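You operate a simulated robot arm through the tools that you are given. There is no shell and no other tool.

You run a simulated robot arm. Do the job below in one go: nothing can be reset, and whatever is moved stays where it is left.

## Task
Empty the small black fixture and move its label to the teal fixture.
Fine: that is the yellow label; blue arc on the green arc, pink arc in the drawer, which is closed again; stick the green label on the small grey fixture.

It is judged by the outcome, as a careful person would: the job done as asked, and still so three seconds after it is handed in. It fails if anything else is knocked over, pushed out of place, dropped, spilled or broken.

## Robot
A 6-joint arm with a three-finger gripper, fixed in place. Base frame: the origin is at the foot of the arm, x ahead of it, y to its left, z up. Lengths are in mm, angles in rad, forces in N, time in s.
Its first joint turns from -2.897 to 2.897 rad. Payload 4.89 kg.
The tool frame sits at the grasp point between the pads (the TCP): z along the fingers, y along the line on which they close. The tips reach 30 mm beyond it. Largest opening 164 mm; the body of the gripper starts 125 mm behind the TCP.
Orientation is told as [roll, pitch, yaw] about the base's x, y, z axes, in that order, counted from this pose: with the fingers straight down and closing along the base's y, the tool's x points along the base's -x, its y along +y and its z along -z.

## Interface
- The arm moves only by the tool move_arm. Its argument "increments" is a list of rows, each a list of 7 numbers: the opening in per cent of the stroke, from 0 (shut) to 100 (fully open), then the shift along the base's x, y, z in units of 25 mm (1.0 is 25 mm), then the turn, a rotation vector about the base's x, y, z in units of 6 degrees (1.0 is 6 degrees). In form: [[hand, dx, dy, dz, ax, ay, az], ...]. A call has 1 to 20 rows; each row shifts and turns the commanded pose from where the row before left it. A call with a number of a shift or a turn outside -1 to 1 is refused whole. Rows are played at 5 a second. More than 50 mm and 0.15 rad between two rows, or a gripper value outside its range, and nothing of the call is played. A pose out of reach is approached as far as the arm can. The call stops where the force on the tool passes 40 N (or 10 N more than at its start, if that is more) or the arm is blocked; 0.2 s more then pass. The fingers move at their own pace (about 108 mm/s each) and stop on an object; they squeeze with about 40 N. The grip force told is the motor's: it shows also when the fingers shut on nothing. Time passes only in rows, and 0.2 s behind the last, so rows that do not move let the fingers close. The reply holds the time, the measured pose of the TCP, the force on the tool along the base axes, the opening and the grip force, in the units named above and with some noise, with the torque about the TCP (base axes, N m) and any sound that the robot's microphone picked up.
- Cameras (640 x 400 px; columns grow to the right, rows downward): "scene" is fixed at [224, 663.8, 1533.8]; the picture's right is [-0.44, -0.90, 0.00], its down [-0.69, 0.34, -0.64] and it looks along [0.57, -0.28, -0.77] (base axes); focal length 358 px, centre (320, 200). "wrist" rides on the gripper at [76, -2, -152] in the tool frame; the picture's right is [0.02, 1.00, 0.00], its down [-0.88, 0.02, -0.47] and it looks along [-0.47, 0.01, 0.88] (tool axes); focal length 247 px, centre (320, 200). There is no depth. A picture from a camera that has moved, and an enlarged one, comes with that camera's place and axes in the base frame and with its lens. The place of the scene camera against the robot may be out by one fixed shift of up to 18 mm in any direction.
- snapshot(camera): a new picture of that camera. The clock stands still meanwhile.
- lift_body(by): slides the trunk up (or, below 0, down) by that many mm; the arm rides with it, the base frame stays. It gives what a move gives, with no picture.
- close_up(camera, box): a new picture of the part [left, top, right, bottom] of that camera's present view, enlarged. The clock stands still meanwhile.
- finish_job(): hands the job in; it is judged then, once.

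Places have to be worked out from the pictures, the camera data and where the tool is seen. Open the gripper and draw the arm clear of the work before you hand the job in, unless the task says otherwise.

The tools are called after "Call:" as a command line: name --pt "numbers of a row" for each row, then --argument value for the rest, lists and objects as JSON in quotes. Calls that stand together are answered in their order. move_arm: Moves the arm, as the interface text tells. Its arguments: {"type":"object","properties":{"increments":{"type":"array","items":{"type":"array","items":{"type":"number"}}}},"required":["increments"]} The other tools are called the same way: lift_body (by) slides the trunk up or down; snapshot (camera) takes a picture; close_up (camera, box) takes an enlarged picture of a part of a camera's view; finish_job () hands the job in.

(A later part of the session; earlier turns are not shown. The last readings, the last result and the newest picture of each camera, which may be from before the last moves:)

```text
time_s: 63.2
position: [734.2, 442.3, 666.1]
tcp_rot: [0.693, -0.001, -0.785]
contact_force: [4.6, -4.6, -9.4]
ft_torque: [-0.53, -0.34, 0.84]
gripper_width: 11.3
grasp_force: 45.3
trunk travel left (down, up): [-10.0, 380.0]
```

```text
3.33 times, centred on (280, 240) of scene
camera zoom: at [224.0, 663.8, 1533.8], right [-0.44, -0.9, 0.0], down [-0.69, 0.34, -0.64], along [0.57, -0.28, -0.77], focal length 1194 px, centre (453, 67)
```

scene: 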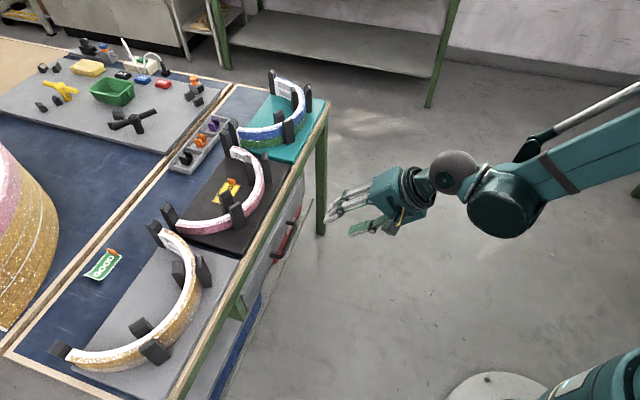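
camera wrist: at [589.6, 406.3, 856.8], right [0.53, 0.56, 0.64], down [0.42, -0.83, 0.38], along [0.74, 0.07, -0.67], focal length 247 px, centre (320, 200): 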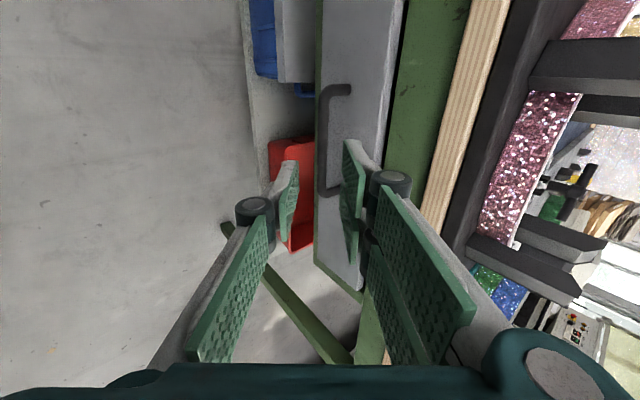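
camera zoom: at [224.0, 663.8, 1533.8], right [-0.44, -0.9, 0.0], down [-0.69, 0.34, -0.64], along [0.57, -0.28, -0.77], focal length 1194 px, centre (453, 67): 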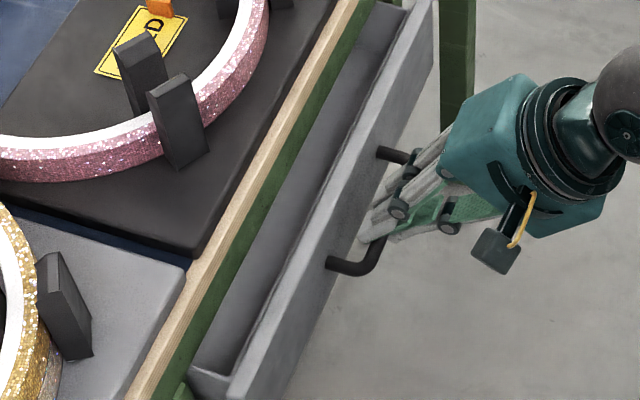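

The drawer slides out easily. I'll keep pulling.

Call:
move_arm --pt "0 -0.4 -0.4 0 0 0 0" --pt "0 -0.5 -0.5 0 0 0 0" --pt "0 -0.5 -0.5 0 0 0 0" --pt "0 -0.5 -0.5 0 0 0 0" --pt "0 -0.5 -0.5 0 0 0 0" --pt "0 -0.4 -0.4 0 0 0 0" --pt "0 0 0 0 0 0 0"

Call:
close_up --camera "scene" --box '[210, 160, 360, 320]'

Call:
snapshot --camera "wrist"

```text
time_s: 64.3
position: [688.7, 397.2, 667.4]
tcp_rot: [0.684, 0.002, -0.781]
contact_force: [-2.5, 4.2, -29.6]
ft_torque: [-0.83, -0.3, 0.44]
gripper_width: 11.5
grasp_force: 45.1
out of reach, approached as far as the arm can: row 4, 5
trunk travel left (down, up): [-10.0, 380.0]
stopped in row 5: the force on the tool passed its limit at 48 N (the readings are from after the stop); the commanded pose is now the measured one
```

```text
2.50 times, centred on (285, 240) of scene
camera zoom: at [224.0, 663.8, 1533.8], right [-0.44, -0.9, 0.0], down [-0.69, 0.34, -0.64], along [0.57, -0.28, -0.77], focal length 896 px, centre (408, 100)
```

zoom: 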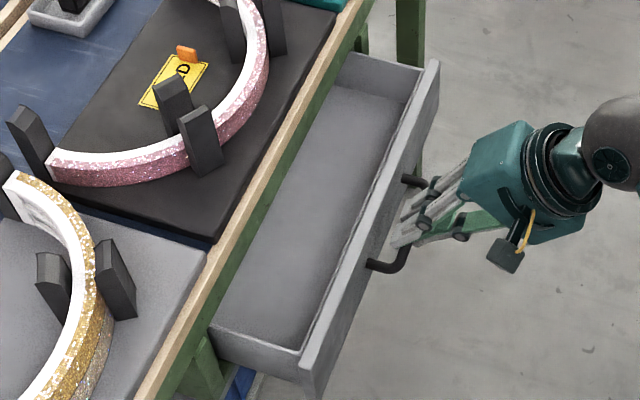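

```text
taken
camera wrist: at [566.3, 381.2, 783.7], right [0.53, 0.56, 0.63], down [0.42, -0.82, 0.38], along [0.73, 0.07, -0.68], focal length 247 px, centre (320, 200)
```

wrist: 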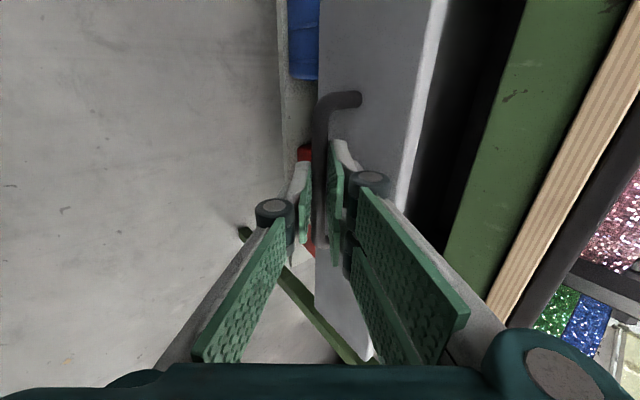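

The drawer is about 100 mm open and the arm has run out of room in this tilted pose. I'll loosen the grip, then swing the tool to vertical around the bar, which gives more room, and continue pulling from there.

Call:
move_arm --pt "10 0 0 0 0 0 0" --pt "17 0 0 0 0 0 0" --pt "17 0 0 0 0 0 0" --pt "17 0 0 0 0 0 0"

Call:
close_up --camera "wrist" --box '[250, 50, 410, 250]'

```text
time_s: 65.3
position: [689.3, 398.0, 668.4]
tcp_rot: [0.686, 0.001, -0.783]
contact_force: [0.0, 1.4, 0.6]
ft_torque: [0.01, 0.02, -0.01]
gripper_width: 27.9
grasp_force: 0.1
trunk travel left (down, up): [-10.0, 380.0]
```

```text
2.00 times, centred on (330, 150) of wrist
camera zoom: at [565.9, 380.8, 785.2], right [0.53, 0.56, 0.63], down [0.42, -0.82, 0.38], along [0.73, 0.07, -0.68], focal length 494 px, centre (300, 300)
```

zoom: 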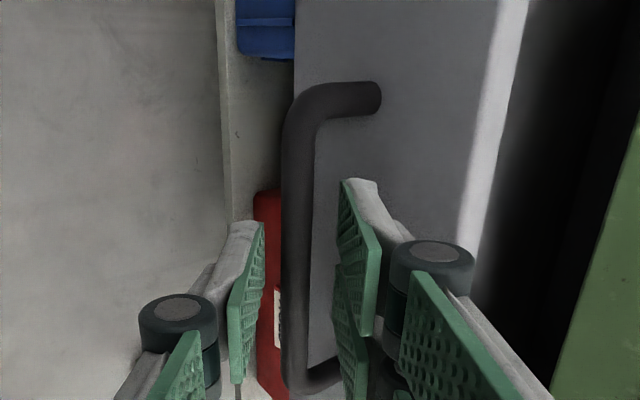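

Released cleanly, with the bar still centred between the fingers. Now swinging the tool to vertical about the bar.

Call:
move_arm --pt "17 0.043 0.043 0.022 -0.66 0.66 0" --pt "17 0.043 0.043 0.022 -0.66 0.66 0" --pt "17 0.043 0.043 0.022 -0.66 0.66 0" --pt "17 0.043 0.043 0.022 -0.66 0.66 0" --pt "17 0.043 0.043 0.022 -0.66 0.66 0" --pt "17 0.043 0.043 0.022 -0.66 0.66 0" --pt "17 0.043 0.043 0.022 -0.66 0.66 0" --pt "17 0 0 0 0 0 0"

Call:
close_up --camera "wrist" --box '[250, 50, 410, 250]'

Call:
close_up --camera "scene" --box '[210, 160, 360, 320]'

```text
time_s: 67.1
position: [696.4, 405.2, 673.2]
tcp_rot: [0.001, 0.002, -0.783]
contact_force: [0.5, 0.0, 0.0]
ft_torque: [0.04, 0.02, 0.0]
gripper_width: 28.0
grasp_force: 0.0
trunk travel left (down, up): [-10.0, 380.0]
```

```text
2.00 times, centred on (330, 150) of wrist
camera zoom: at [641.5, 456.7, 824.8], right [0.69, 0.72, 0.0], down [0.64, -0.61, 0.47], along [0.34, -0.33, -0.88], focal length 494 px, centre (300, 300)
```

zoom: 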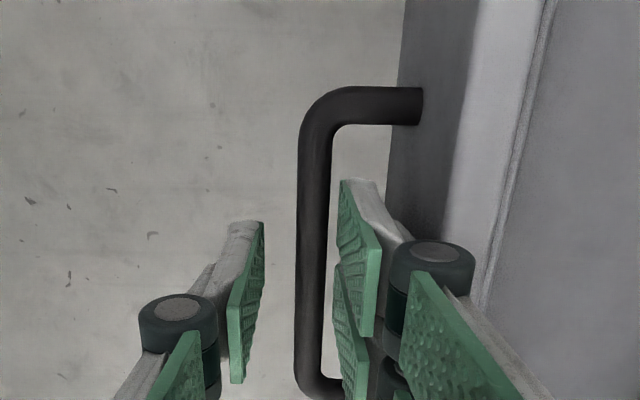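

```text
2.50 times, centred on (285, 240) of scene
camera zoom: at [224.0, 663.8, 1533.8], right [-0.44, -0.9, 0.0], down [-0.69, 0.34, -0.64], along [0.57, -0.28, -0.77], focal length 896 px, centre (408, 100)
```

zoom: 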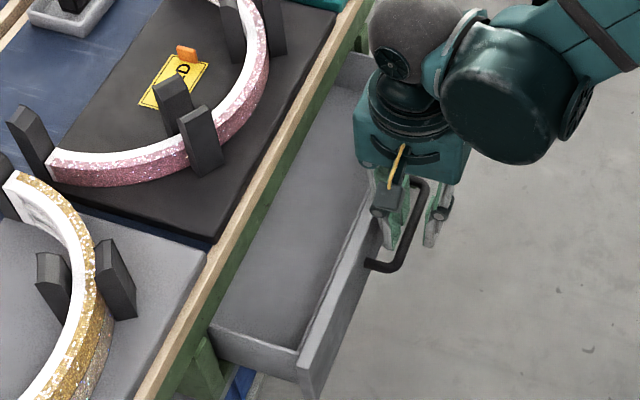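

The tool is vertical with the bar between the fingers, about 4 mm off centre. I'll centre, dip 5 mm, close and pull again.

Call:
move_arm --pt "17 0.11 0.11 -0.2 0 0 0" --pt "17 0 0 0 0 0 0" --pt "0 0 0 0 0 0 0" --pt "0 0 0 0 0 0 0" --pt "0 0 0 0 0 0 0"

Call:
move_arm --pt "0 -0.2 -0.2 0 0 0 0" --pt "0 -0.4 -0.4 0 0 0 0" --pt "0 -0.4 -0.4 0 0 0 0" --pt "0 -0.4 -0.4 0 0 0 0" --pt "0 -0.4 -0.4 0 0 0 0" --pt "0 -0.4 -0.4 0 0 0 0" --pt "0 -0.4 -0.4 0 0 0 0" --pt "0 -0.3 -0.3 0 0 0 0" --pt "0 0 0 0 0 0 0"

Call:
close_up --camera "scene" --box '[200, 160, 380, 340]'

Call:
snapshot --camera "wrist"

```text
time_s: 68.3
position: [700.1, 408.1, 666.9]
tcp_rot: [0.001, 0.002, -0.784]
contact_force: [-1.3, -0.7, -8.7]
ft_torque: [-0.04, -0.06, 1.25]
gripper_width: 11.2
grasp_force: 44.8
trunk travel left (down, up): [-10.0, 380.0]
```

```text
time_s: 70.3
position: [625.9, 334.7, 667.7]
tcp_rot: [0.002, 0.0, -0.784]
contact_force: [10.8, -9.2, -3.0]
ft_torque: [-0.54, -0.56, 1.29]
gripper_width: 11.5
grasp_force: 44.6
trunk travel left (down, up): [-10.0, 380.0]
```

```text
2.22 times, centred on (290, 250) of scene
camera zoom: at [224.0, 663.8, 1533.8], right [-0.44, -0.9, 0.0], down [-0.69, 0.34, -0.64], along [0.57, -0.28, -0.77], focal length 796 px, centre (387, 89)
```

zoom: 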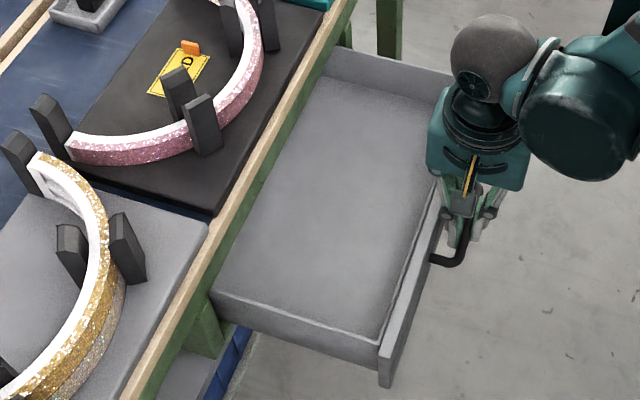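

```text
taken
camera wrist: at [571.4, 386.3, 819.4], right [0.69, 0.72, 0.0], down [0.64, -0.61, 0.47], along [0.34, -0.32, -0.88], focal length 247 px, centre (320, 200)
```

wrist: 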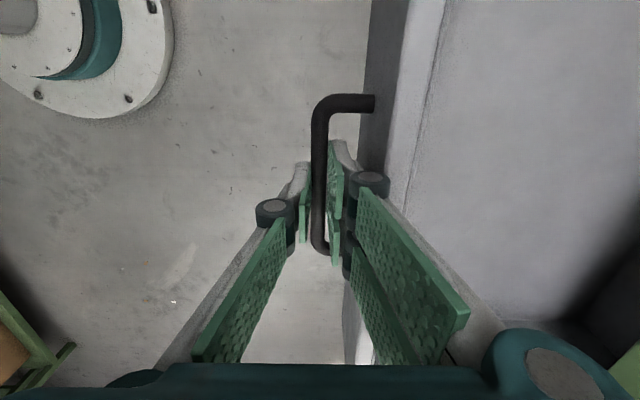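

The drawer is ≈200 mm open and empty. I'll pull about 25 mm further for clearance from the table edge, then release the handle.

Call:
move_arm --pt "0 -0.2 -0.2 0 0 0 0" --pt "0 -0.3 -0.3 0 0 0 0" --pt "0 -0.2 -0.2 0 0 0 0" --pt "0 0 0 0 0 0 0"

Call:
move_arm --pt "10 0 0 0 0 0 0" --pt "18 0 0 0 0 0 0" --pt "18 0 0 0 0 0 0" --pt "18 0 0 0.5 0 0 0" --pt "18 0 0 0.8 0 0 0" --pt "18 0 0 1.0 0 0 0" --pt "30 0 0 1.0 0 0 0" --pt "40 0 0 1.0 0 0 0" --pt "40 0 0 1.0 0 0 0" --pt "40 0 0 1.0 0 0 0" --pt "40 0 0 1.0 0 0 0" --pt "40 0 0 1.0 0 0 0" --pt "40 0 0 1.0 0 0 0" --pt "40 0 0 1.0 0 0 0" --pt "40 0 0 0 0 0 0"

Call:
snapshot --camera "scene"

Call:
snapshot --camera "wrist"

```text
time_s: 71.3
position: [608.1, 317.6, 667.3]
tcp_rot: [0.0, 0.003, -0.784]
contact_force: [0.8, -3.5, -28.3]
ft_torque: [0.17, 0.18, 1.22]
gripper_width: 11.4
grasp_force: 45.0
trunk travel left (down, up): [-10.0, 380.0]
```

```text
time_s: 74.5
position: [608.7, 317.8, 925.4]
tcp_rot: [0.002, 0.002, -0.785]
contact_force: [-0.7, 0.5, -0.6]
ft_torque: [-0.03, 0.01, -0.02]
gripper_width: 65.8
grasp_force: 0.0
trunk travel left (down, up): [-10.0, 380.0]
```

```text
taken
```

scene: 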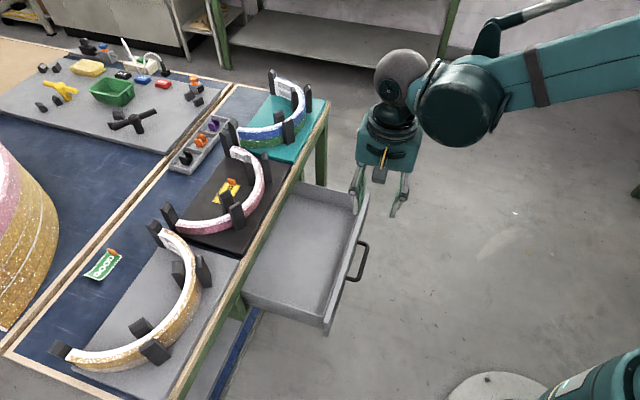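

```text
taken
camera wrist: at [554.4, 369.1, 1077.6], right [0.69, 0.72, 0.0], down [0.64, -0.61, 0.47], along [0.34, -0.32, -0.88], focal length 247 px, centre (320, 200)
```

wrist: 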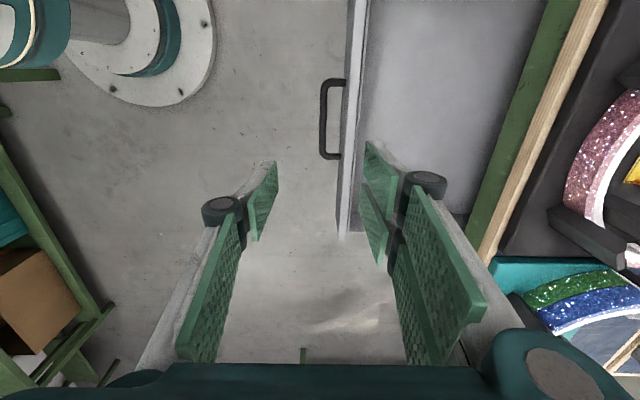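

The drawer is ≈225 mm open and empty. Now I'll go back above the black fixture's apex for the pink arc.

Call:
move_arm --pt "45 0 0 0.7 0 0 0" --pt "45 0.891 0.864 0.1 0 0 0" --pt "45 0.891 0.864 0.1 0 0 0" --pt "45 0.891 0.864 0.1 0 0 0" --pt "45 0.891 0.864 0.1 0 0 0" --pt "45 0.891 0.864 0.1 0 0 0" --pt "45 0.891 0.864 0.1 0 0 0" --pt "45 0.891 0.864 0 0 0 0" --pt "45 0.891 0.864 0 0 0 0" --pt "45 0.891 0.864 0 0 0 0" --pt "45 0.891 0.864 0 0 0 0" --pt "45 0 0 0 0 0 0" --pt "45 0 0 0 0 0 0" --pt "45 0 0 0 0 0 0"

Call:
snapshot --camera "wrist"

Call:
close_up --camera "wrist" --box '[270, 60, 420, 260]'

```text
time_s: 77.5
position: [830.0, 534.8, 958.6]
tcp_rot: [0.0, 0.001, -0.782]
contact_force: [-0.4, 0.8, 0.1]
ft_torque: [-0.02, 0.05, -0.01]
gripper_width: 73.5
grasp_force: 0.0
trunk travel left (down, up): [-10.0, 380.0]
```

```text
taken
camera wrist: at [776.1, 586.6, 1110.4], right [0.69, 0.72, 0.0], down [0.64, -0.61, 0.47], along [0.34, -0.32, -0.88], focal length 247 px, centre (320, 200)
```

wrist: 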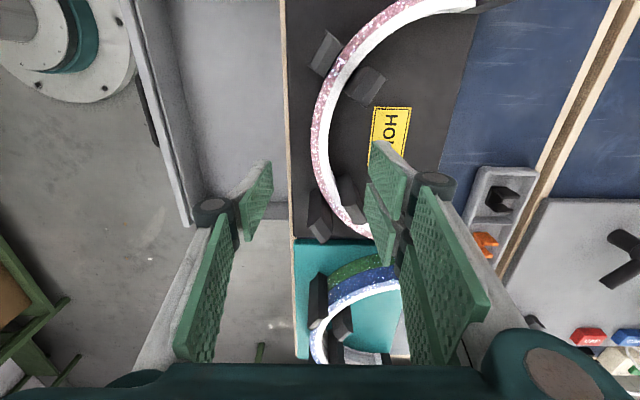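

```text
2.00 times, centred on (345, 160) of wrist
camera zoom: at [776.1, 586.6, 1110.4], right [0.69, 0.72, 0.0], down [0.64, -0.61, 0.47], along [0.34, -0.32, -0.88], focal length 494 px, centre (270, 280)
```

zoom: 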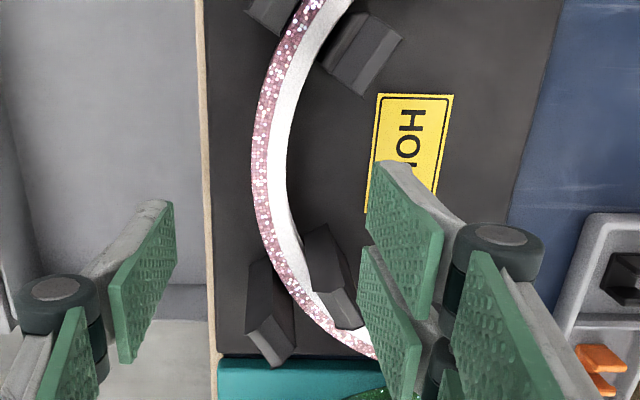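

The apex wall is centred under the fingers within about 1 mm. I'll descend alongside the pink arc and check tip clearance to the plate.

Call:
move_arm --pt "45 -0.015 -0.015 -0.8 0 0 -0.02" --pt "45 0 0 -0.8 0 0 0" --pt "45 0 0 -0.8 0 0 0" --pt "45 0 0 -0.8 0 0 0" --pt "45 0 0 -0.8 0 0 0" --pt "45 0 0 -0.7 0 0 0" --pt "45 0 0 0 0 0 0" --pt "45 0 0 0 0 0 0"

Call:
close_up --camera "scene" --box '[215, 140, 295, 220]'

Call:
close_up --camera "wrist" --box '[250, 60, 430, 300]'

```text
time_s: 79.3
position: [831.7, 533.6, 840.9]
tcp_rot: [0.002, 0.002, -0.788]
contact_force: [0.8, 1.0, 0.1]
ft_torque: [-0.04, -0.01, 0.03]
gripper_width: 73.7
grasp_force: 0.1
trunk travel left (down, up): [-10.0, 380.0]
```

```text
5.00 times, centred on (255, 180) of scene
camera zoom: at [224.0, 663.8, 1533.8], right [-0.44, -0.9, 0.0], down [-0.69, 0.34, -0.64], along [0.57, -0.28, -0.77], focal length 1792 px, centre (645, 300)
```

zoom: 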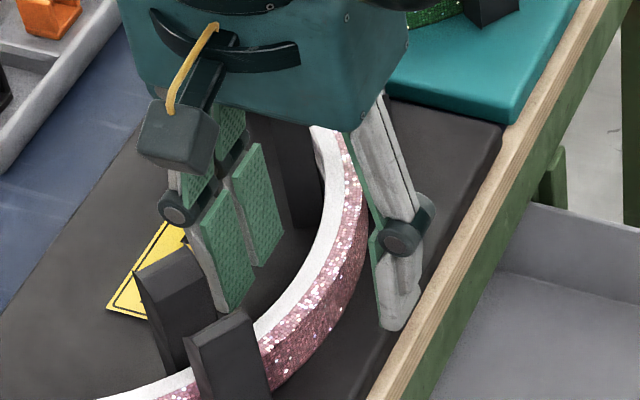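

```text
1.67 times, centred on (340, 180) of wrist
camera zoom: at [776.9, 584.9, 991.8], right [0.69, 0.72, 0.0], down [0.64, -0.61, 0.47], along [0.34, -0.33, -0.88], focal length 412 px, centre (287, 233)
```

zoom: 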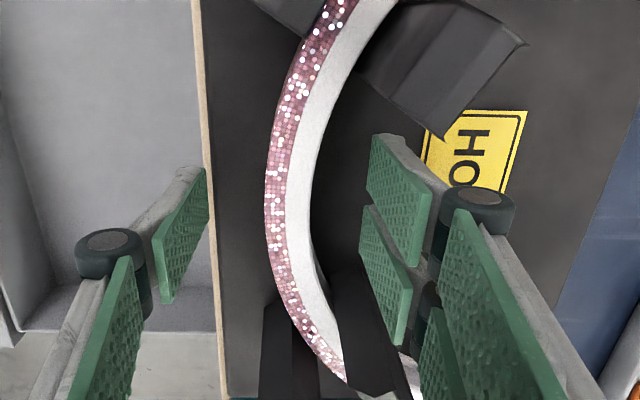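

Clear on both sides. I'll narrow the opening and descend further in small steps, watching for plate contact.

Call:
move_arm --pt "26 0 0 0 0 0 0" --pt "26 0 0 -0.12 0 0 0" --pt "26 0 0 -0.12 0 0 0" --pt "26 0 0 -0.08 0 0 0" --pt "26 0 0 0 0 0 0"

Call:
close_up --camera "scene" --box '[235, 160, 285, 210]'

```text
time_s: 80.5
position: [831.6, 533.3, 832.3]
tcp_rot: [0.001, 0.002, -0.787]
contact_force: [0.3, 1.1, 0.2]
ft_torque: [0.03, -0.01, 0.02]
gripper_width: 42.8
grasp_force: 0.0
trunk travel left (down, up): [-10.0, 380.0]
```

```text
8.00 times, centred on (260, 185) of scene
camera zoom: at [224.0, 663.8, 1533.8], right [-0.44, -0.9, 0.0], down [-0.69, 0.34, -0.64], along [0.57, -0.28, -0.77], focal length 2867 px, centre (800, 320)
```

zoom: 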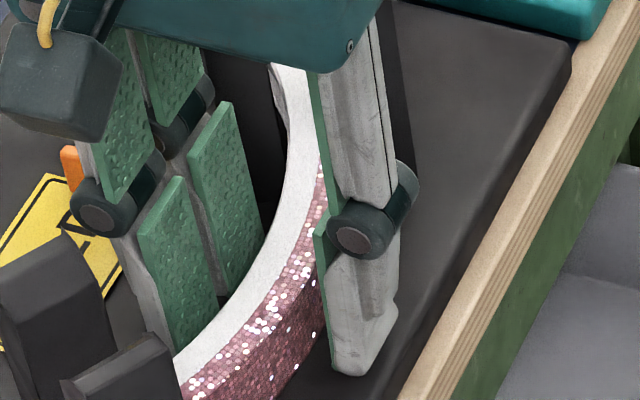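

No contact yet. Stepping down a millimetre at a time to find the plate.

Call:
move_arm --pt "26 0 0 -0.04 0 0 0" --pt "26 0 0 -0.04 0 0 0" --pt "26 0 0 -0.04 0 0 0" --pt "26 0 0 0 0 0 0"

Call:
close_up --camera "scene" --box '[240, 170, 280, 210]'

```text
time_s: 81.5
position: [831.2, 533.2, 829.3]
tcp_rot: [0.002, 0.001, -0.786]
contact_force: [0.1, 0.0, 0.1]
ft_torque: [0.01, -0.01, -0.04]
gripper_width: 42.6
grasp_force: 0.0
trunk travel left (down, up): [-10.0, 380.0]
```

```text
10.00 times, centred on (260, 190) of scene
camera zoom: at [224.0, 663.8, 1533.8], right [-0.44, -0.9, 0.0], down [-0.69, 0.34, -0.64], along [0.57, -0.28, -0.77], focal length 3583 px, centre (920, 300)
```

zoom: 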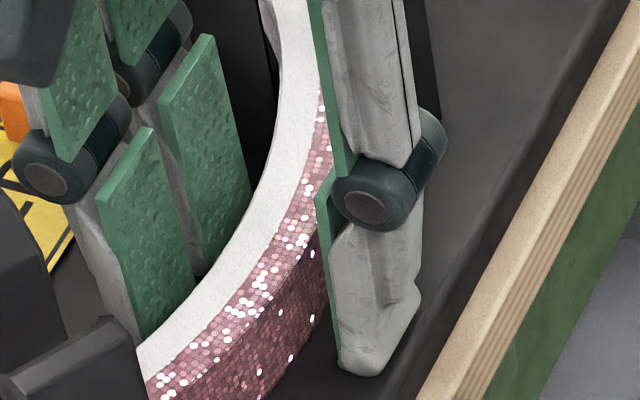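

Still free at tip z≈799. Continuing down slowly.

Call:
move_arm --pt "26 0 0 -0.04 0 0 0" --pt "26 0 0 -0.04 0 0 0" --pt "26 0 0 -0.04 0 0 0" --pt "26 0 0 -0.04 0 0 0" --pt "26 0 0 0 0 0 0"

```text
time_s: 82.5
position: [831.5, 532.5, 828.0]
tcp_rot: [0.004, 0.0, -0.788]
contact_force: [-4.6, -3.1, 18.2]
ft_torque: [-0.08, 0.38, -0.1]
gripper_width: 21.3
grasp_force: 27.4
trunk travel left (down, up): [-10.0, 380.0]
stopped in row 5: the force on the tool passed its limit at 42 N (the readings are from after the stop); the commanded pose is now the measured one
```

The plate surface is at tip z≈798, and the contact also nudged the fingers onto the wall. I'll raise 3 mm, reopen, then close properly.

Call:
move_arm --pt "26 0 0 0.06 0 0 0" --pt "26 0 0 0.06 0 0 0" --pt "26 0 0 0 0 0 0" --pt "26 0 0 0 0 0 0"

Call:
close_up --camera "wrist" --box '[250, 60, 430, 300]'

Call:
close_up --camera "scene" --box '[160, 110, 300, 250]'

```text
time_s: 83.5
position: [832.5, 534.9, 828.6]
tcp_rot: [0.005, 0.003, -0.788]
contact_force: [-1.0, -0.3, 0.1]
ft_torque: [0.01, -0.02, 0.03]
gripper_width: 42.4
grasp_force: 0.1
trunk travel left (down, up): [-10.0, 380.0]
```

```text
1.67 times, centred on (340, 180) of wrist
camera zoom: at [777.1, 585.5, 980.7], right [0.69, 0.72, 0.0], down [0.64, -0.61, 0.47], along [0.34, -0.33, -0.88], focal length 412 px, centre (287, 233)
```

zoom: 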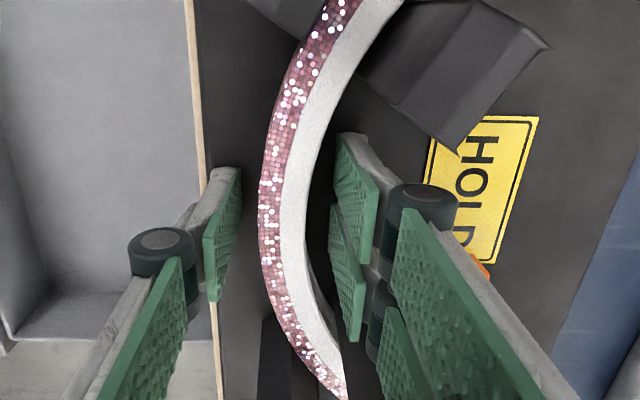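

```text
2.86 times, centred on (230, 180) of scene
camera zoom: at [224.0, 663.8, 1533.8], right [-0.44, -0.9, 0.0], down [-0.69, 0.34, -0.64], along [0.57, -0.28, -0.77], focal length 1024 px, centre (577, 257)
```

zoom: 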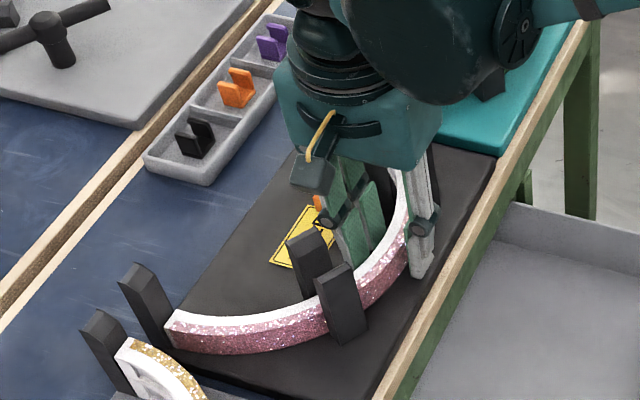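

The wall centre is about 1.5–2 mm toward −n of the finger midline. I'll shift, close, and lift a first 12 mm.

Call:
move_arm --pt "26 -0.045 -0.045 0.04 0 0 0" --pt "26 0 0 0 0 0 0" --pt "0 0 0 0 0 0 0" --pt "0 0 0 0 0 0 0" --pt "0 0 0 0 0 0 0" --pt "0 0 0 0 0 0 0"

Call:
move_arm --pt "0 0 0 0.16 0 0 0" --pt "0 0 0 0.16 0 0 0" --pt "0 0 0 0.16 0 0 0" --pt "0 0 0 0 0 0 0"

Call:
close_up --camera "scene" --box '[160, 130, 280, 250]'

```text
time_s: 84.9
position: [832.0, 532.7, 829.2]
tcp_rot: [0.002, 0.001, -0.788]
contact_force: [0.1, -1.0, -0.2]
ft_torque: [-0.05, -0.02, -0.02]
gripper_width: 21.0
grasp_force: 39.5
trunk travel left (down, up): [-10.0, 380.0]
```

```text
time_s: 85.9
position: [831.4, 532.6, 841.3]
tcp_rot: [0.0, 0.003, -0.788]
contact_force: [-1.0, -1.0, -1.6]
ft_torque: [-0.09, 0.06, -0.02]
gripper_width: 20.9
grasp_force: 40.4
trunk travel left (down, up): [-10.0, 380.0]
```

```text
3.33 times, centred on (220, 190) of scene
camera zoom: at [224.0, 663.8, 1533.8], right [-0.44, -0.9, 0.0], down [-0.69, 0.34, -0.64], along [0.57, -0.28, -0.77], focal length 1194 px, centre (653, 233)
```

zoom: 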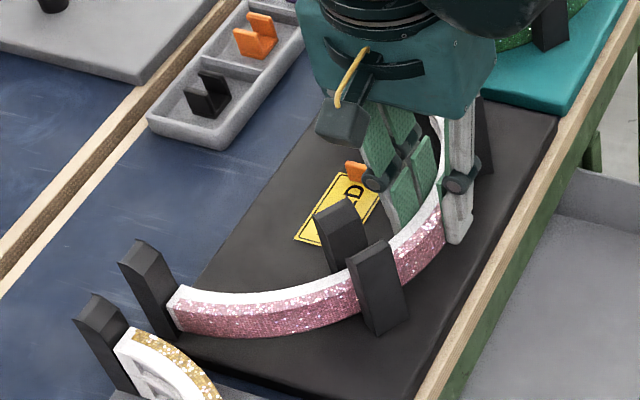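

The force shows the arc's weight, so it's lifting. Raising it clear of the posts.

Call:
move_arm --pt "0 0 0 0.3 0 0 0" --pt "0 0 0 0.5 0 0 0" --pt "0 0 0 0.6 0 0 0" --pt "0 0 0 0.7 0 0 0" --pt "0 0 0 0.8 0 0 0" --pt "0 0 0 0.8 0 0 0" --pt "0 0 0 0.8 0 0 0" --pt "0 0 0 0.4 0 0 0" --pt "0 0 0 0 0 0 0"

Call:
snapshot --camera "scene"

Call:
close_up --camera "scene" --box '[150, 90, 310, 250]'

Call:
snapshot --camera "wrist"

```text
time_s: 87.9
position: [830.8, 532.1, 965.0]
tcp_rot: [0.0, 0.002, -0.787]
contact_force: [-0.3, 0.4, -1.2]
ft_torque: [-0.04, 0.1, 0.0]
gripper_width: 21.1
grasp_force: 40.1
trunk travel left (down, up): [-10.0, 380.0]
```

```text
taken
```

scene: 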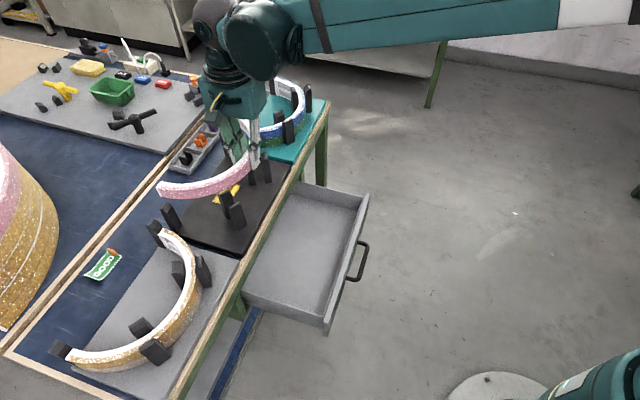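

```text
2.50 times, centred on (230, 170) of scene
camera zoom: at [224.0, 663.8, 1533.8], right [-0.44, -0.9, 0.0], down [-0.69, 0.34, -0.64], along [0.57, -0.28, -0.77], focal length 896 px, centre (545, 275)
```

zoom: 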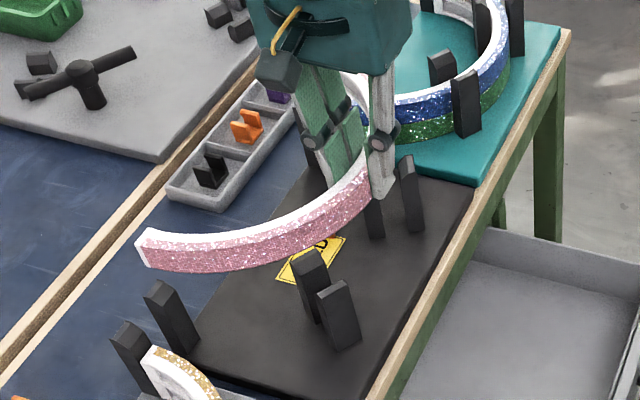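

```text
taken
camera wrist: at [775.5, 584.0, 1116.8], right [0.69, 0.72, 0.0], down [0.64, -0.61, 0.47], along [0.34, -0.33, -0.88], focal length 247 px, centre (320, 200)
```

wrist: 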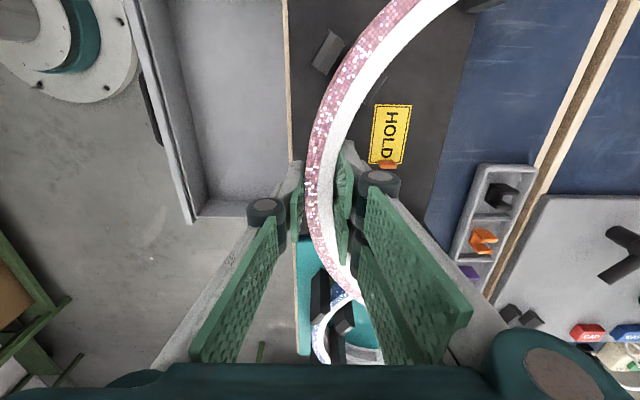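

The pink arc is held securely. I'll zoom in on the open drawer in this view to get its inner geometry.

Call:
close_up --camera "wrist" --box '[110, 0, 310, 250]'

Call:
close_up --camera "scene" --box '[230, 170, 390, 340]'

```text
1.60 times, centred on (210, 125) of wrist
camera zoom: at [775.5, 584.0, 1116.8], right [0.69, 0.72, 0.0], down [0.64, -0.61, 0.47], along [0.34, -0.33, -0.88], focal length 395 px, centre (496, 320)
```

zoom: 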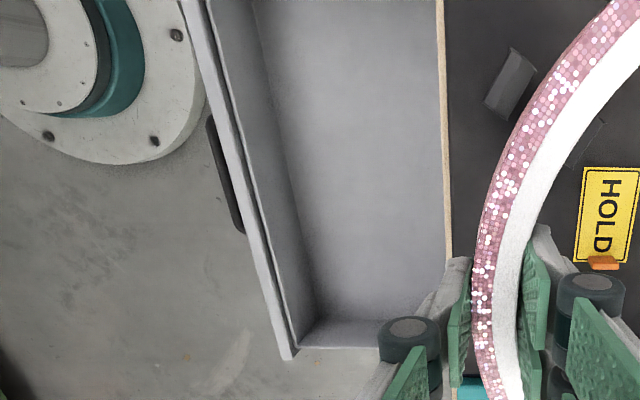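

```text
2.35 times, centred on (310, 255) of scene
camera zoom: at [224.0, 663.8, 1533.8], right [-0.44, -0.9, 0.0], down [-0.69, 0.34, -0.64], along [0.57, -0.28, -0.77], focal length 843 px, centre (344, 71)
```

zoom: 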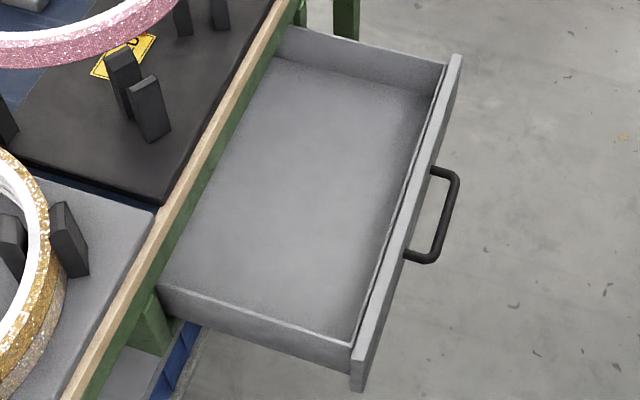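

The drawer interior comes out at: front inner face n≈710, floor z≈606, and wide enough in u (≈7–405). I'll carry the pink arc out over the drawer at this height and recheck.

Call:
move_arm --pt "0 -0.4 -0.39 0 0 0 0" --pt "0 -0.755 -0.7335 0 0 0 0" --pt "0 -0.755 -0.7335 0 0 0 0" --pt "0 -0.755 -0.7335 0 0 0 0" --pt "0 -0.755 -0.7335 0 0 0 0" --pt "0 -0.755 -0.7335 0 0 0 0" --pt "0 -0.755 -0.7335 0 0 0 0" --pt "0 -0.755 -0.7335 0 0 0 0" --pt "0 -0.355 -0.345 0 0 0 0" --pt "0 0 0 -0.6 0 0 0" --pt "0 0 0 -0.8 0 0 0" --pt "0 0 0 -0.8 0 0 0" --pt "0 0 0 0 0 0 0" --pt "0 0 0 0 0 0 0"

Call:
snapshot --camera "wrist"

Call:
close_up --camera "scene" --box '[200, 120, 400, 340]'

```text
time_s: 90.9
position: [677.5, 385.0, 909.5]
tcp_rot: [0.002, 0.002, -0.788]
contact_force: [-0.3, 0.3, -1.6]
ft_torque: [-0.04, 0.05, 0.01]
gripper_width: 21.0
grasp_force: 39.7
trunk travel left (down, up): [-10.0, 380.0]
```

```text
taken
camera wrist: at [623.0, 436.6, 1060.9], right [0.69, 0.72, 0.0], down [0.63, -0.61, 0.47], along [0.34, -0.33, -0.88], focal length 247 px, centre (320, 200)
```

wrist: 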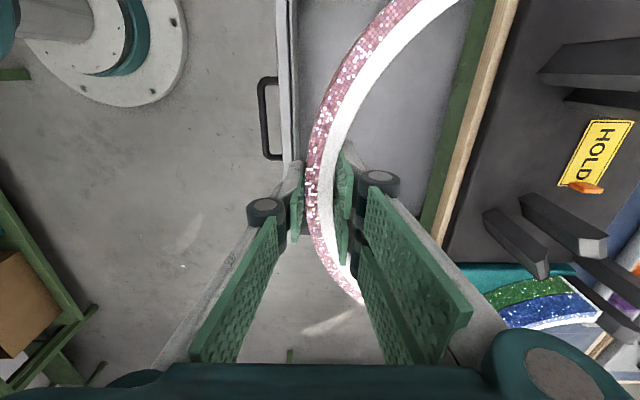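

```text
1.82 times, centred on (300, 230) of scene
camera zoom: at [224.0, 663.8, 1533.8], right [-0.44, -0.9, 0.0], down [-0.69, 0.34, -0.64], along [0.57, -0.28, -0.77], focal length 652 px, centre (356, 146)
```

zoom: 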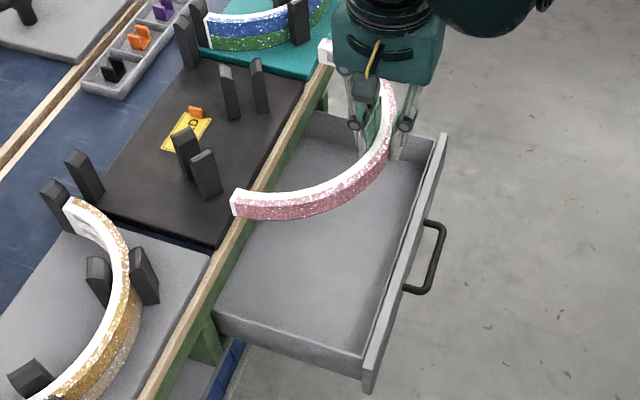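

The arc is over the drawer; the front inner face is at n≈716 and the arc ends clear the table edge. I'll shift 3.5 mm inward and descend into the drawer.

Call:
move_arm --pt "0 0.1 0.1 -0.5 0 0 0" --pt "0 0 0 -0.8 0 0 0" --pt "0 0 0 -0.8 0 0 0" --pt "0 0 0 -0.8 0 0 0" --pt "0 0 0 -0.8 0 0 0" --pt "0 0 0 -0.8 0 0 0" --pt "0 0 0 -0.8 0 0 0" --pt "0 0 0 -0.8 0 0 0" --pt "0 0 0 -0.8 0 0 0" --pt "0 0 0 0 0 0 0"

Call:
snapshot --camera "wrist"

Call:
close_up --camera "scene" --box '[200, 150, 380, 340]'

```text
time_s: 93.1
position: [681.0, 389.3, 737.3]
tcp_rot: [0.004, 0.0, -0.788]
contact_force: [-0.2, -0.3, -1.5]
ft_torque: [-0.05, 0.05, 0.01]
gripper_width: 20.7
grasp_force: 40.6
trunk travel left (down, up): [-10.0, 380.0]
```

```text
taken
camera wrist: at [626.6, 440.6, 888.7], right [0.69, 0.72, 0.0], down [0.63, -0.61, 0.47], along [0.34, -0.33, -0.88], focal length 247 px, centre (320, 200)
```

wrist: 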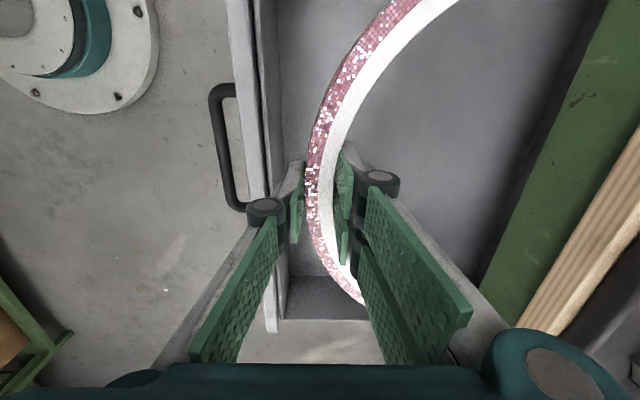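

```text
2.11 times, centred on (290, 245) of scene
camera zoom: at [224.0, 663.8, 1533.8], right [-0.44, -0.9, 0.0], down [-0.69, 0.34, -0.64], along [0.57, -0.28, -0.77], focal length 754 px, centre (383, 105)
```

zoom: 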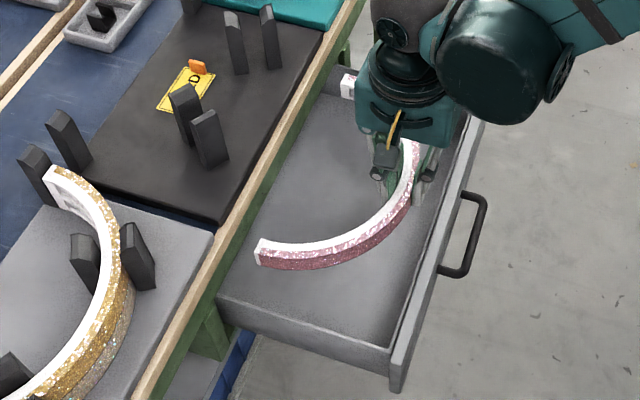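

Plenty of clearance all round. Continuing down toward the drawer floor.

Call:
move_arm --pt "0 0 0 -0.8 0 0 0" --pt "0 0 0 -0.8 0 0 0" --pt "0 0 0 -0.8 0 0 0" --pt "0 0 0 -0.6 0 0 0" --pt "0 0 0 0 0 0 0"

Call:
snapshot --camera "wrist"

Call:
close_up --camera "scene" --box '[220, 170, 350, 300]'

```text
time_s: 94.3
position: [681.9, 388.0, 663.6]
tcp_rot: [0.002, 0.003, -0.787]
contact_force: [1.0, -0.7, -1.3]
ft_torque: [-0.05, 0.04, -0.02]
gripper_width: 20.9
grasp_force: 40.6
trunk travel left (down, up): [-10.0, 380.0]
```

```text
taken
camera wrist: at [626.5, 439.7, 814.5], right [0.69, 0.72, 0.0], down [0.63, -0.61, 0.47], along [0.34, -0.33, -0.88], focal length 247 px, centre (320, 200)
```

wrist: 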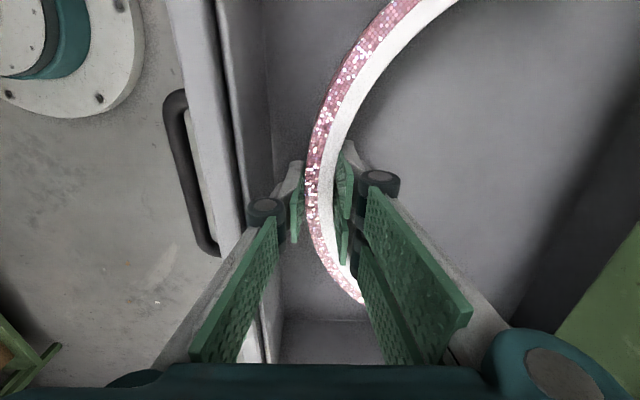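

```text
3.08 times, centred on (285, 235) of scene
camera zoom: at [224.0, 663.8, 1533.8], right [-0.44, -0.9, 0.0], down [-0.69, 0.34, -0.64], along [0.57, -0.28, -0.77], focal length 1103 px, centre (428, 92)
```

zoom: 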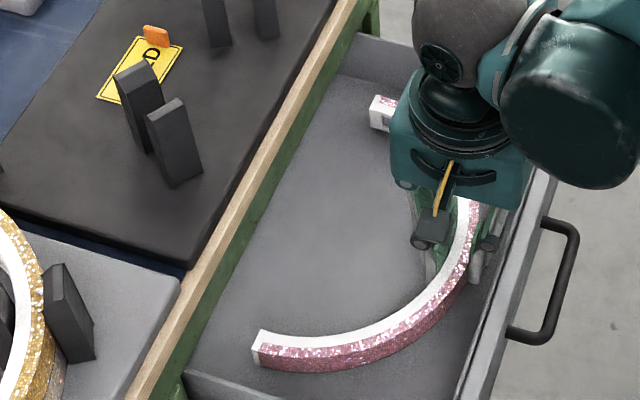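

Approaching the floor; I'll take smaller steps now.

Call:
move_arm --pt "0 0 0 -0.2 0 0 0" --pt "0 0 0 -0.2 0 0 0" --pt "0 0 0 -0.2 0 0 0" --pt "0 0 0 0 0 0 0"

Call:
close_up --camera "scene" --box '[240, 200, 330, 290]'

```text
time_s: 95.3
position: [681.2, 388.2, 648.3]
tcp_rot: [0.003, 0.002, -0.788]
contact_force: [2.1, -1.0, 19.9]
ft_torque: [0.15, 0.12, -0.12]
gripper_width: 20.9
grasp_force: 40.2
trunk travel left (down, up): [-10.0, 380.0]
```

```text
4.44 times, centred on (285, 245) of scene
camera zoom: at [224.0, 663.8, 1533.8], right [-0.44, -0.9, 0.0], down [-0.69, 0.34, -0.64], along [0.57, -0.28, -0.77], focal length 1593 px, centre (476, 0)
```

zoom: 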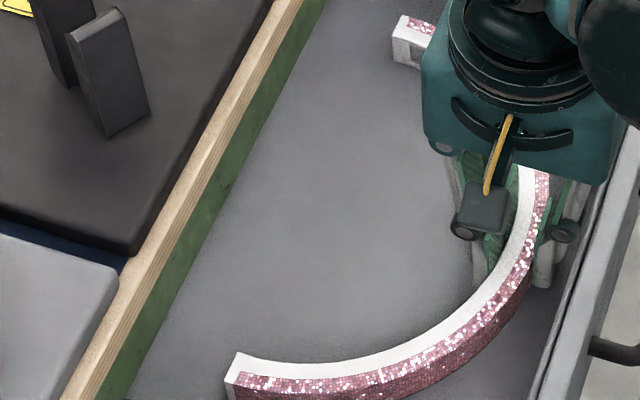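

The arc is resting on the drawer floor. Opening the gripper modestly and lifting out.

Call:
move_arm --pt "0 0 0 0.03 0 0 0" --pt "14 0 0 0 0 0 0" --pt "20 0 0 0 0 0 0" --pt "24 0 0 0 0 0 0" --pt "24 0 0 0 0 0 0"

Call:
move_arm --pt "24 0 0 0.3 0 0 0" --pt "24 0 0 0.6 0 0 0" --pt "24 0 0 1.0 0 0 0" --pt "24 0 0 1.0 0 0 0" --pt "24 0 0 1.0 0 0 0" --pt "24 0 0 1.0 0 0 0" --pt "24 0 0 1.0 0 0 0" --pt "24 0 0 1.0 0 0 0" --pt "24 0 0 1.0 0 0 0" --pt "24 0 0 0 0 0 0"

Call:
snapshot --camera "wrist"

Call:
close_up --camera "scene" --box '[200, 150, 380, 340]'

```text
time_s: 96.5
position: [681.3, 389.3, 646.7]
tcp_rot: [0.001, 0.003, -0.788]
contact_force: [0.7, 0.2, -0.6]
ft_torque: [0.0, -0.01, 0.0]
gripper_width: 39.3
grasp_force: 0.0
trunk travel left (down, up): [-10.0, 380.0]
```

```text
time_s: 98.7
position: [681.5, 387.4, 846.1]
tcp_rot: [0.0, 0.001, -0.788]
contact_force: [0.4, -0.9, -0.7]
ft_torque: [-0.02, 0.05, 0.03]
gripper_width: 39.5
grasp_force: 0.1
trunk travel left (down, up): [-10.0, 380.0]
```

```text
taken
camera wrist: at [627.3, 439.8, 998.6], right [0.69, 0.72, 0.0], down [0.63, -0.61, 0.47], along [0.34, -0.33, -0.88], focal length 247 px, centre (320, 200)
```

wrist: 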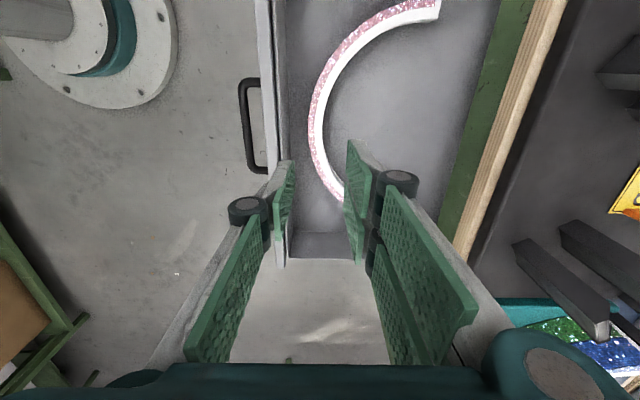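

```text
2.11 times, centred on (290, 245) of scene
camera zoom: at [224.0, 663.8, 1533.8], right [-0.44, -0.9, 0.0], down [-0.69, 0.34, -0.64], along [0.57, -0.28, -0.77], focal length 754 px, centre (383, 105)
```

zoom: 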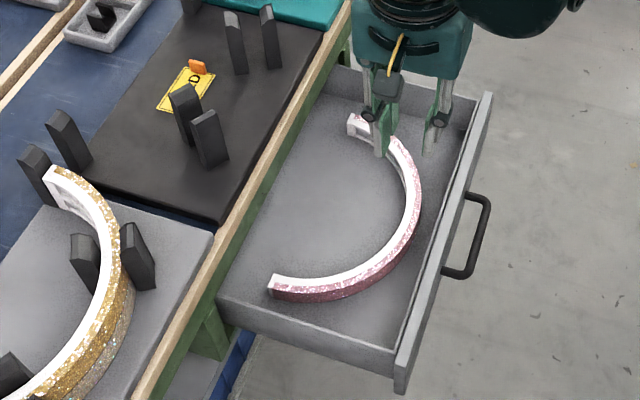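

The pink arc lies flat in the drawer, clear of the front. Now to close it: I'll move the tool back above the handle with a narrow opening.

Call:
move_arm --pt "18 -0.728 -0.7 0 0 0 0.02" --pt "18 -0.728 -0.7 0 0 0 0" --pt "18 -0.728 -0.7 -0.5 0 0 0" --pt "18 -0.728 -0.7 -0.8 0 0 0" --pt "18 0 0 -0.8 0 0 0" --pt "18 0 0 -0.8 0 0 0" --pt "18 0 0 0 0 0 0" --pt "18 0 0 0 0 0 0"

Call:
close_up --camera "wrist" --box '[250, 50, 410, 250]'

Call:
close_up --camera "scene" --box '[220, 170, 380, 340]'

```text
time_s: 100.5
position: [609.8, 318.3, 773.5]
tcp_rot: [0.002, 0.003, -0.787]
contact_force: [0.6, 0.3, -0.1]
ft_torque: [-0.05, -0.02, 0.01]
gripper_width: 29.2
grasp_force: 0.0
trunk travel left (down, up): [-10.0, 380.0]
```

```text
2.00 times, centred on (330, 150) of wrist
camera zoom: at [554.4, 370.1, 925.0], right [0.69, 0.72, 0.0], down [0.64, -0.61, 0.47], along [0.34, -0.32, -0.88], focal length 494 px, centre (300, 300)
```

zoom: 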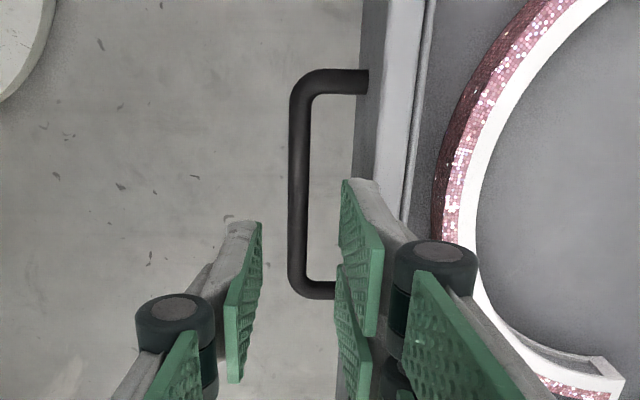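

```text
2.35 times, centred on (300, 255) of scene
camera zoom: at [224.0, 663.8, 1533.8], right [-0.44, -0.9, 0.0], down [-0.69, 0.34, -0.64], along [0.57, -0.28, -0.77], focal length 843 px, centre (367, 71)
```

zoom: 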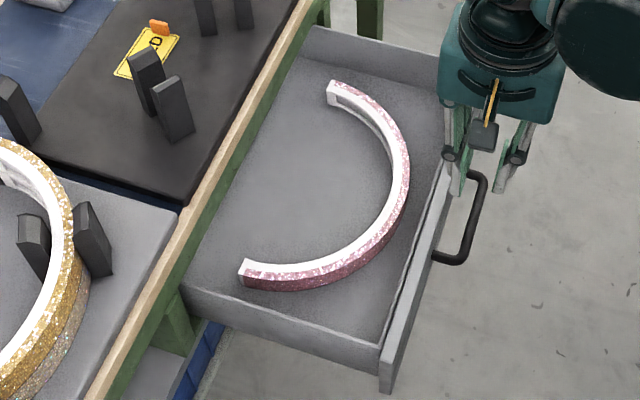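

The bar is right on the finger midline. Descending to straddle it again.

Call:
move_arm --pt "18 0 0 -0.8 0 0 0" --pt "18 0 0 -0.8 0 0 0" --pt "18 0 0 -0.8 0 0 0" --pt "18 0 0 -0.8 0 0 0" --pt "18 0 0 -0.8 0 0 0" --pt "18 0 0 -0.2 0 0 0" --pt "18 0 0 0 0 0 0"

Call:
close_up --camera "wrist" --box '[250, 50, 410, 250]'

```text
time_s: 102.1
position: [609.9, 317.3, 666.3]
tcp_rot: [0.004, 0.002, -0.785]
contact_force: [-0.6, -0.6, -0.6]
ft_torque: [-0.02, -0.03, -0.01]
gripper_width: 29.6
grasp_force: 0.0
trunk travel left (down, up): [-10.0, 380.0]
```

```text
2.00 times, centred on (330, 150) of wrist
camera zoom: at [555.0, 369.0, 818.6], right [0.69, 0.72, 0.0], down [0.64, -0.61, 0.47], along [0.34, -0.32, -0.88], focal length 494 px, centre (300, 300)
```

zoom: 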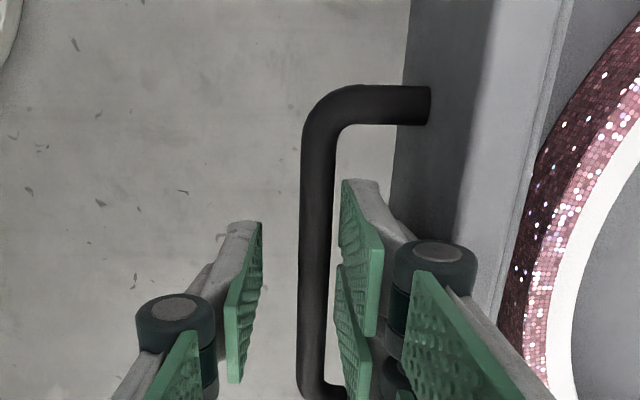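

The bar is about 5 mm toward +n; I'll centre, grip, and push the drawer in gently with the vertical tool.

Call:
move_arm --pt "18 0.13 0.13 0 0 0 0" --pt "0 0 0 0 0 0 0" --pt "0 0 0 0 0 0 0" --pt "0 0 0 0 0 0 0"

Call:
move_arm --pt "0 0.15 0.15 0 0 0 0" --pt "0 0.25 0.25 0 0 0 0" --pt "0 0.3 0.3 0 0 0 0" --pt "0 0.3 0.3 0 0 0 0" --pt "0 0.3 0.3 0 0 0 0" --pt "0 0.3 0.3 0 0 0 0" --pt "0 0.3 0.3 0 0 0 0" --pt "0 0.3 0.3 0 0 0 0" --pt "0 0.3 0.3 0 0 0 0" --pt "0 0.3 0.3 0 0 0 0" --pt "0 0.3 0.3 0 0 0 0" --pt "0 0.3 0.3 0 0 0 0" --pt "0 0.3 0.3 0 0 0 0" --pt "0 0.15 0.15 0 0 0 0" --pt "0 0 0 0 0 0 0"

Call:
close_up --camera "scene" --box '[200, 150, 360, 320]'

Call:
snapshot --camera "wrist"

```text
time_s: 103.1
position: [613.8, 320.8, 666.1]
tcp_rot: [0.002, 0.001, -0.785]
contact_force: [-0.1, -0.6, -12.9]
ft_torque: [-0.12, -0.04, 1.26]
gripper_width: 11.4
grasp_force: 45.4
trunk travel left (down, up): [-10.0, 380.0]
```

```text
time_s: 106.3
position: [709.8, 417.5, 666.9]
tcp_rot: [0.0, 0.001, -0.786]
contact_force: [17.3, -18.8, -27.4]
ft_torque: [-0.25, -0.29, 1.24]
gripper_width: 11.1
grasp_force: 45.0
trunk travel left (down, up): [-10.0, 380.0]
```

```text
2.35 times, centred on (280, 235) of scene
camera zoom: at [224.0, 663.8, 1533.8], right [-0.44, -0.9, 0.0], down [-0.69, 0.34, -0.64], along [0.57, -0.28, -0.77], focal length 843 px, centre (414, 118)
```

zoom: 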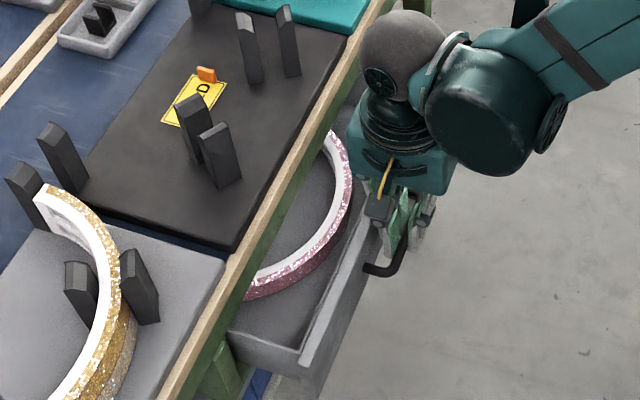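

```text
taken
camera wrist: at [654.7, 469.7, 819.1], right [0.69, 0.72, 0.0], down [0.64, -0.61, 0.47], along [0.34, -0.33, -0.88], focal length 247 px, centre (320, 200)
```

wrist: 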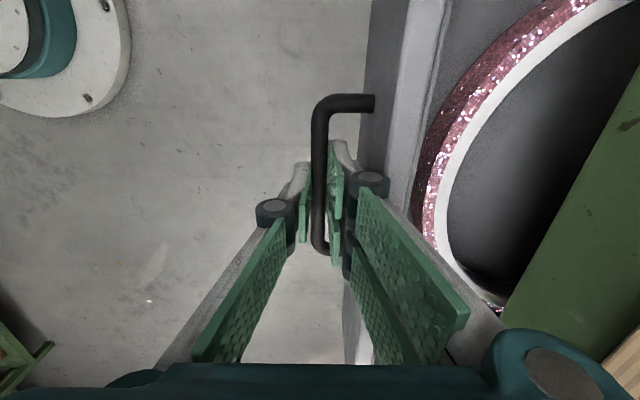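

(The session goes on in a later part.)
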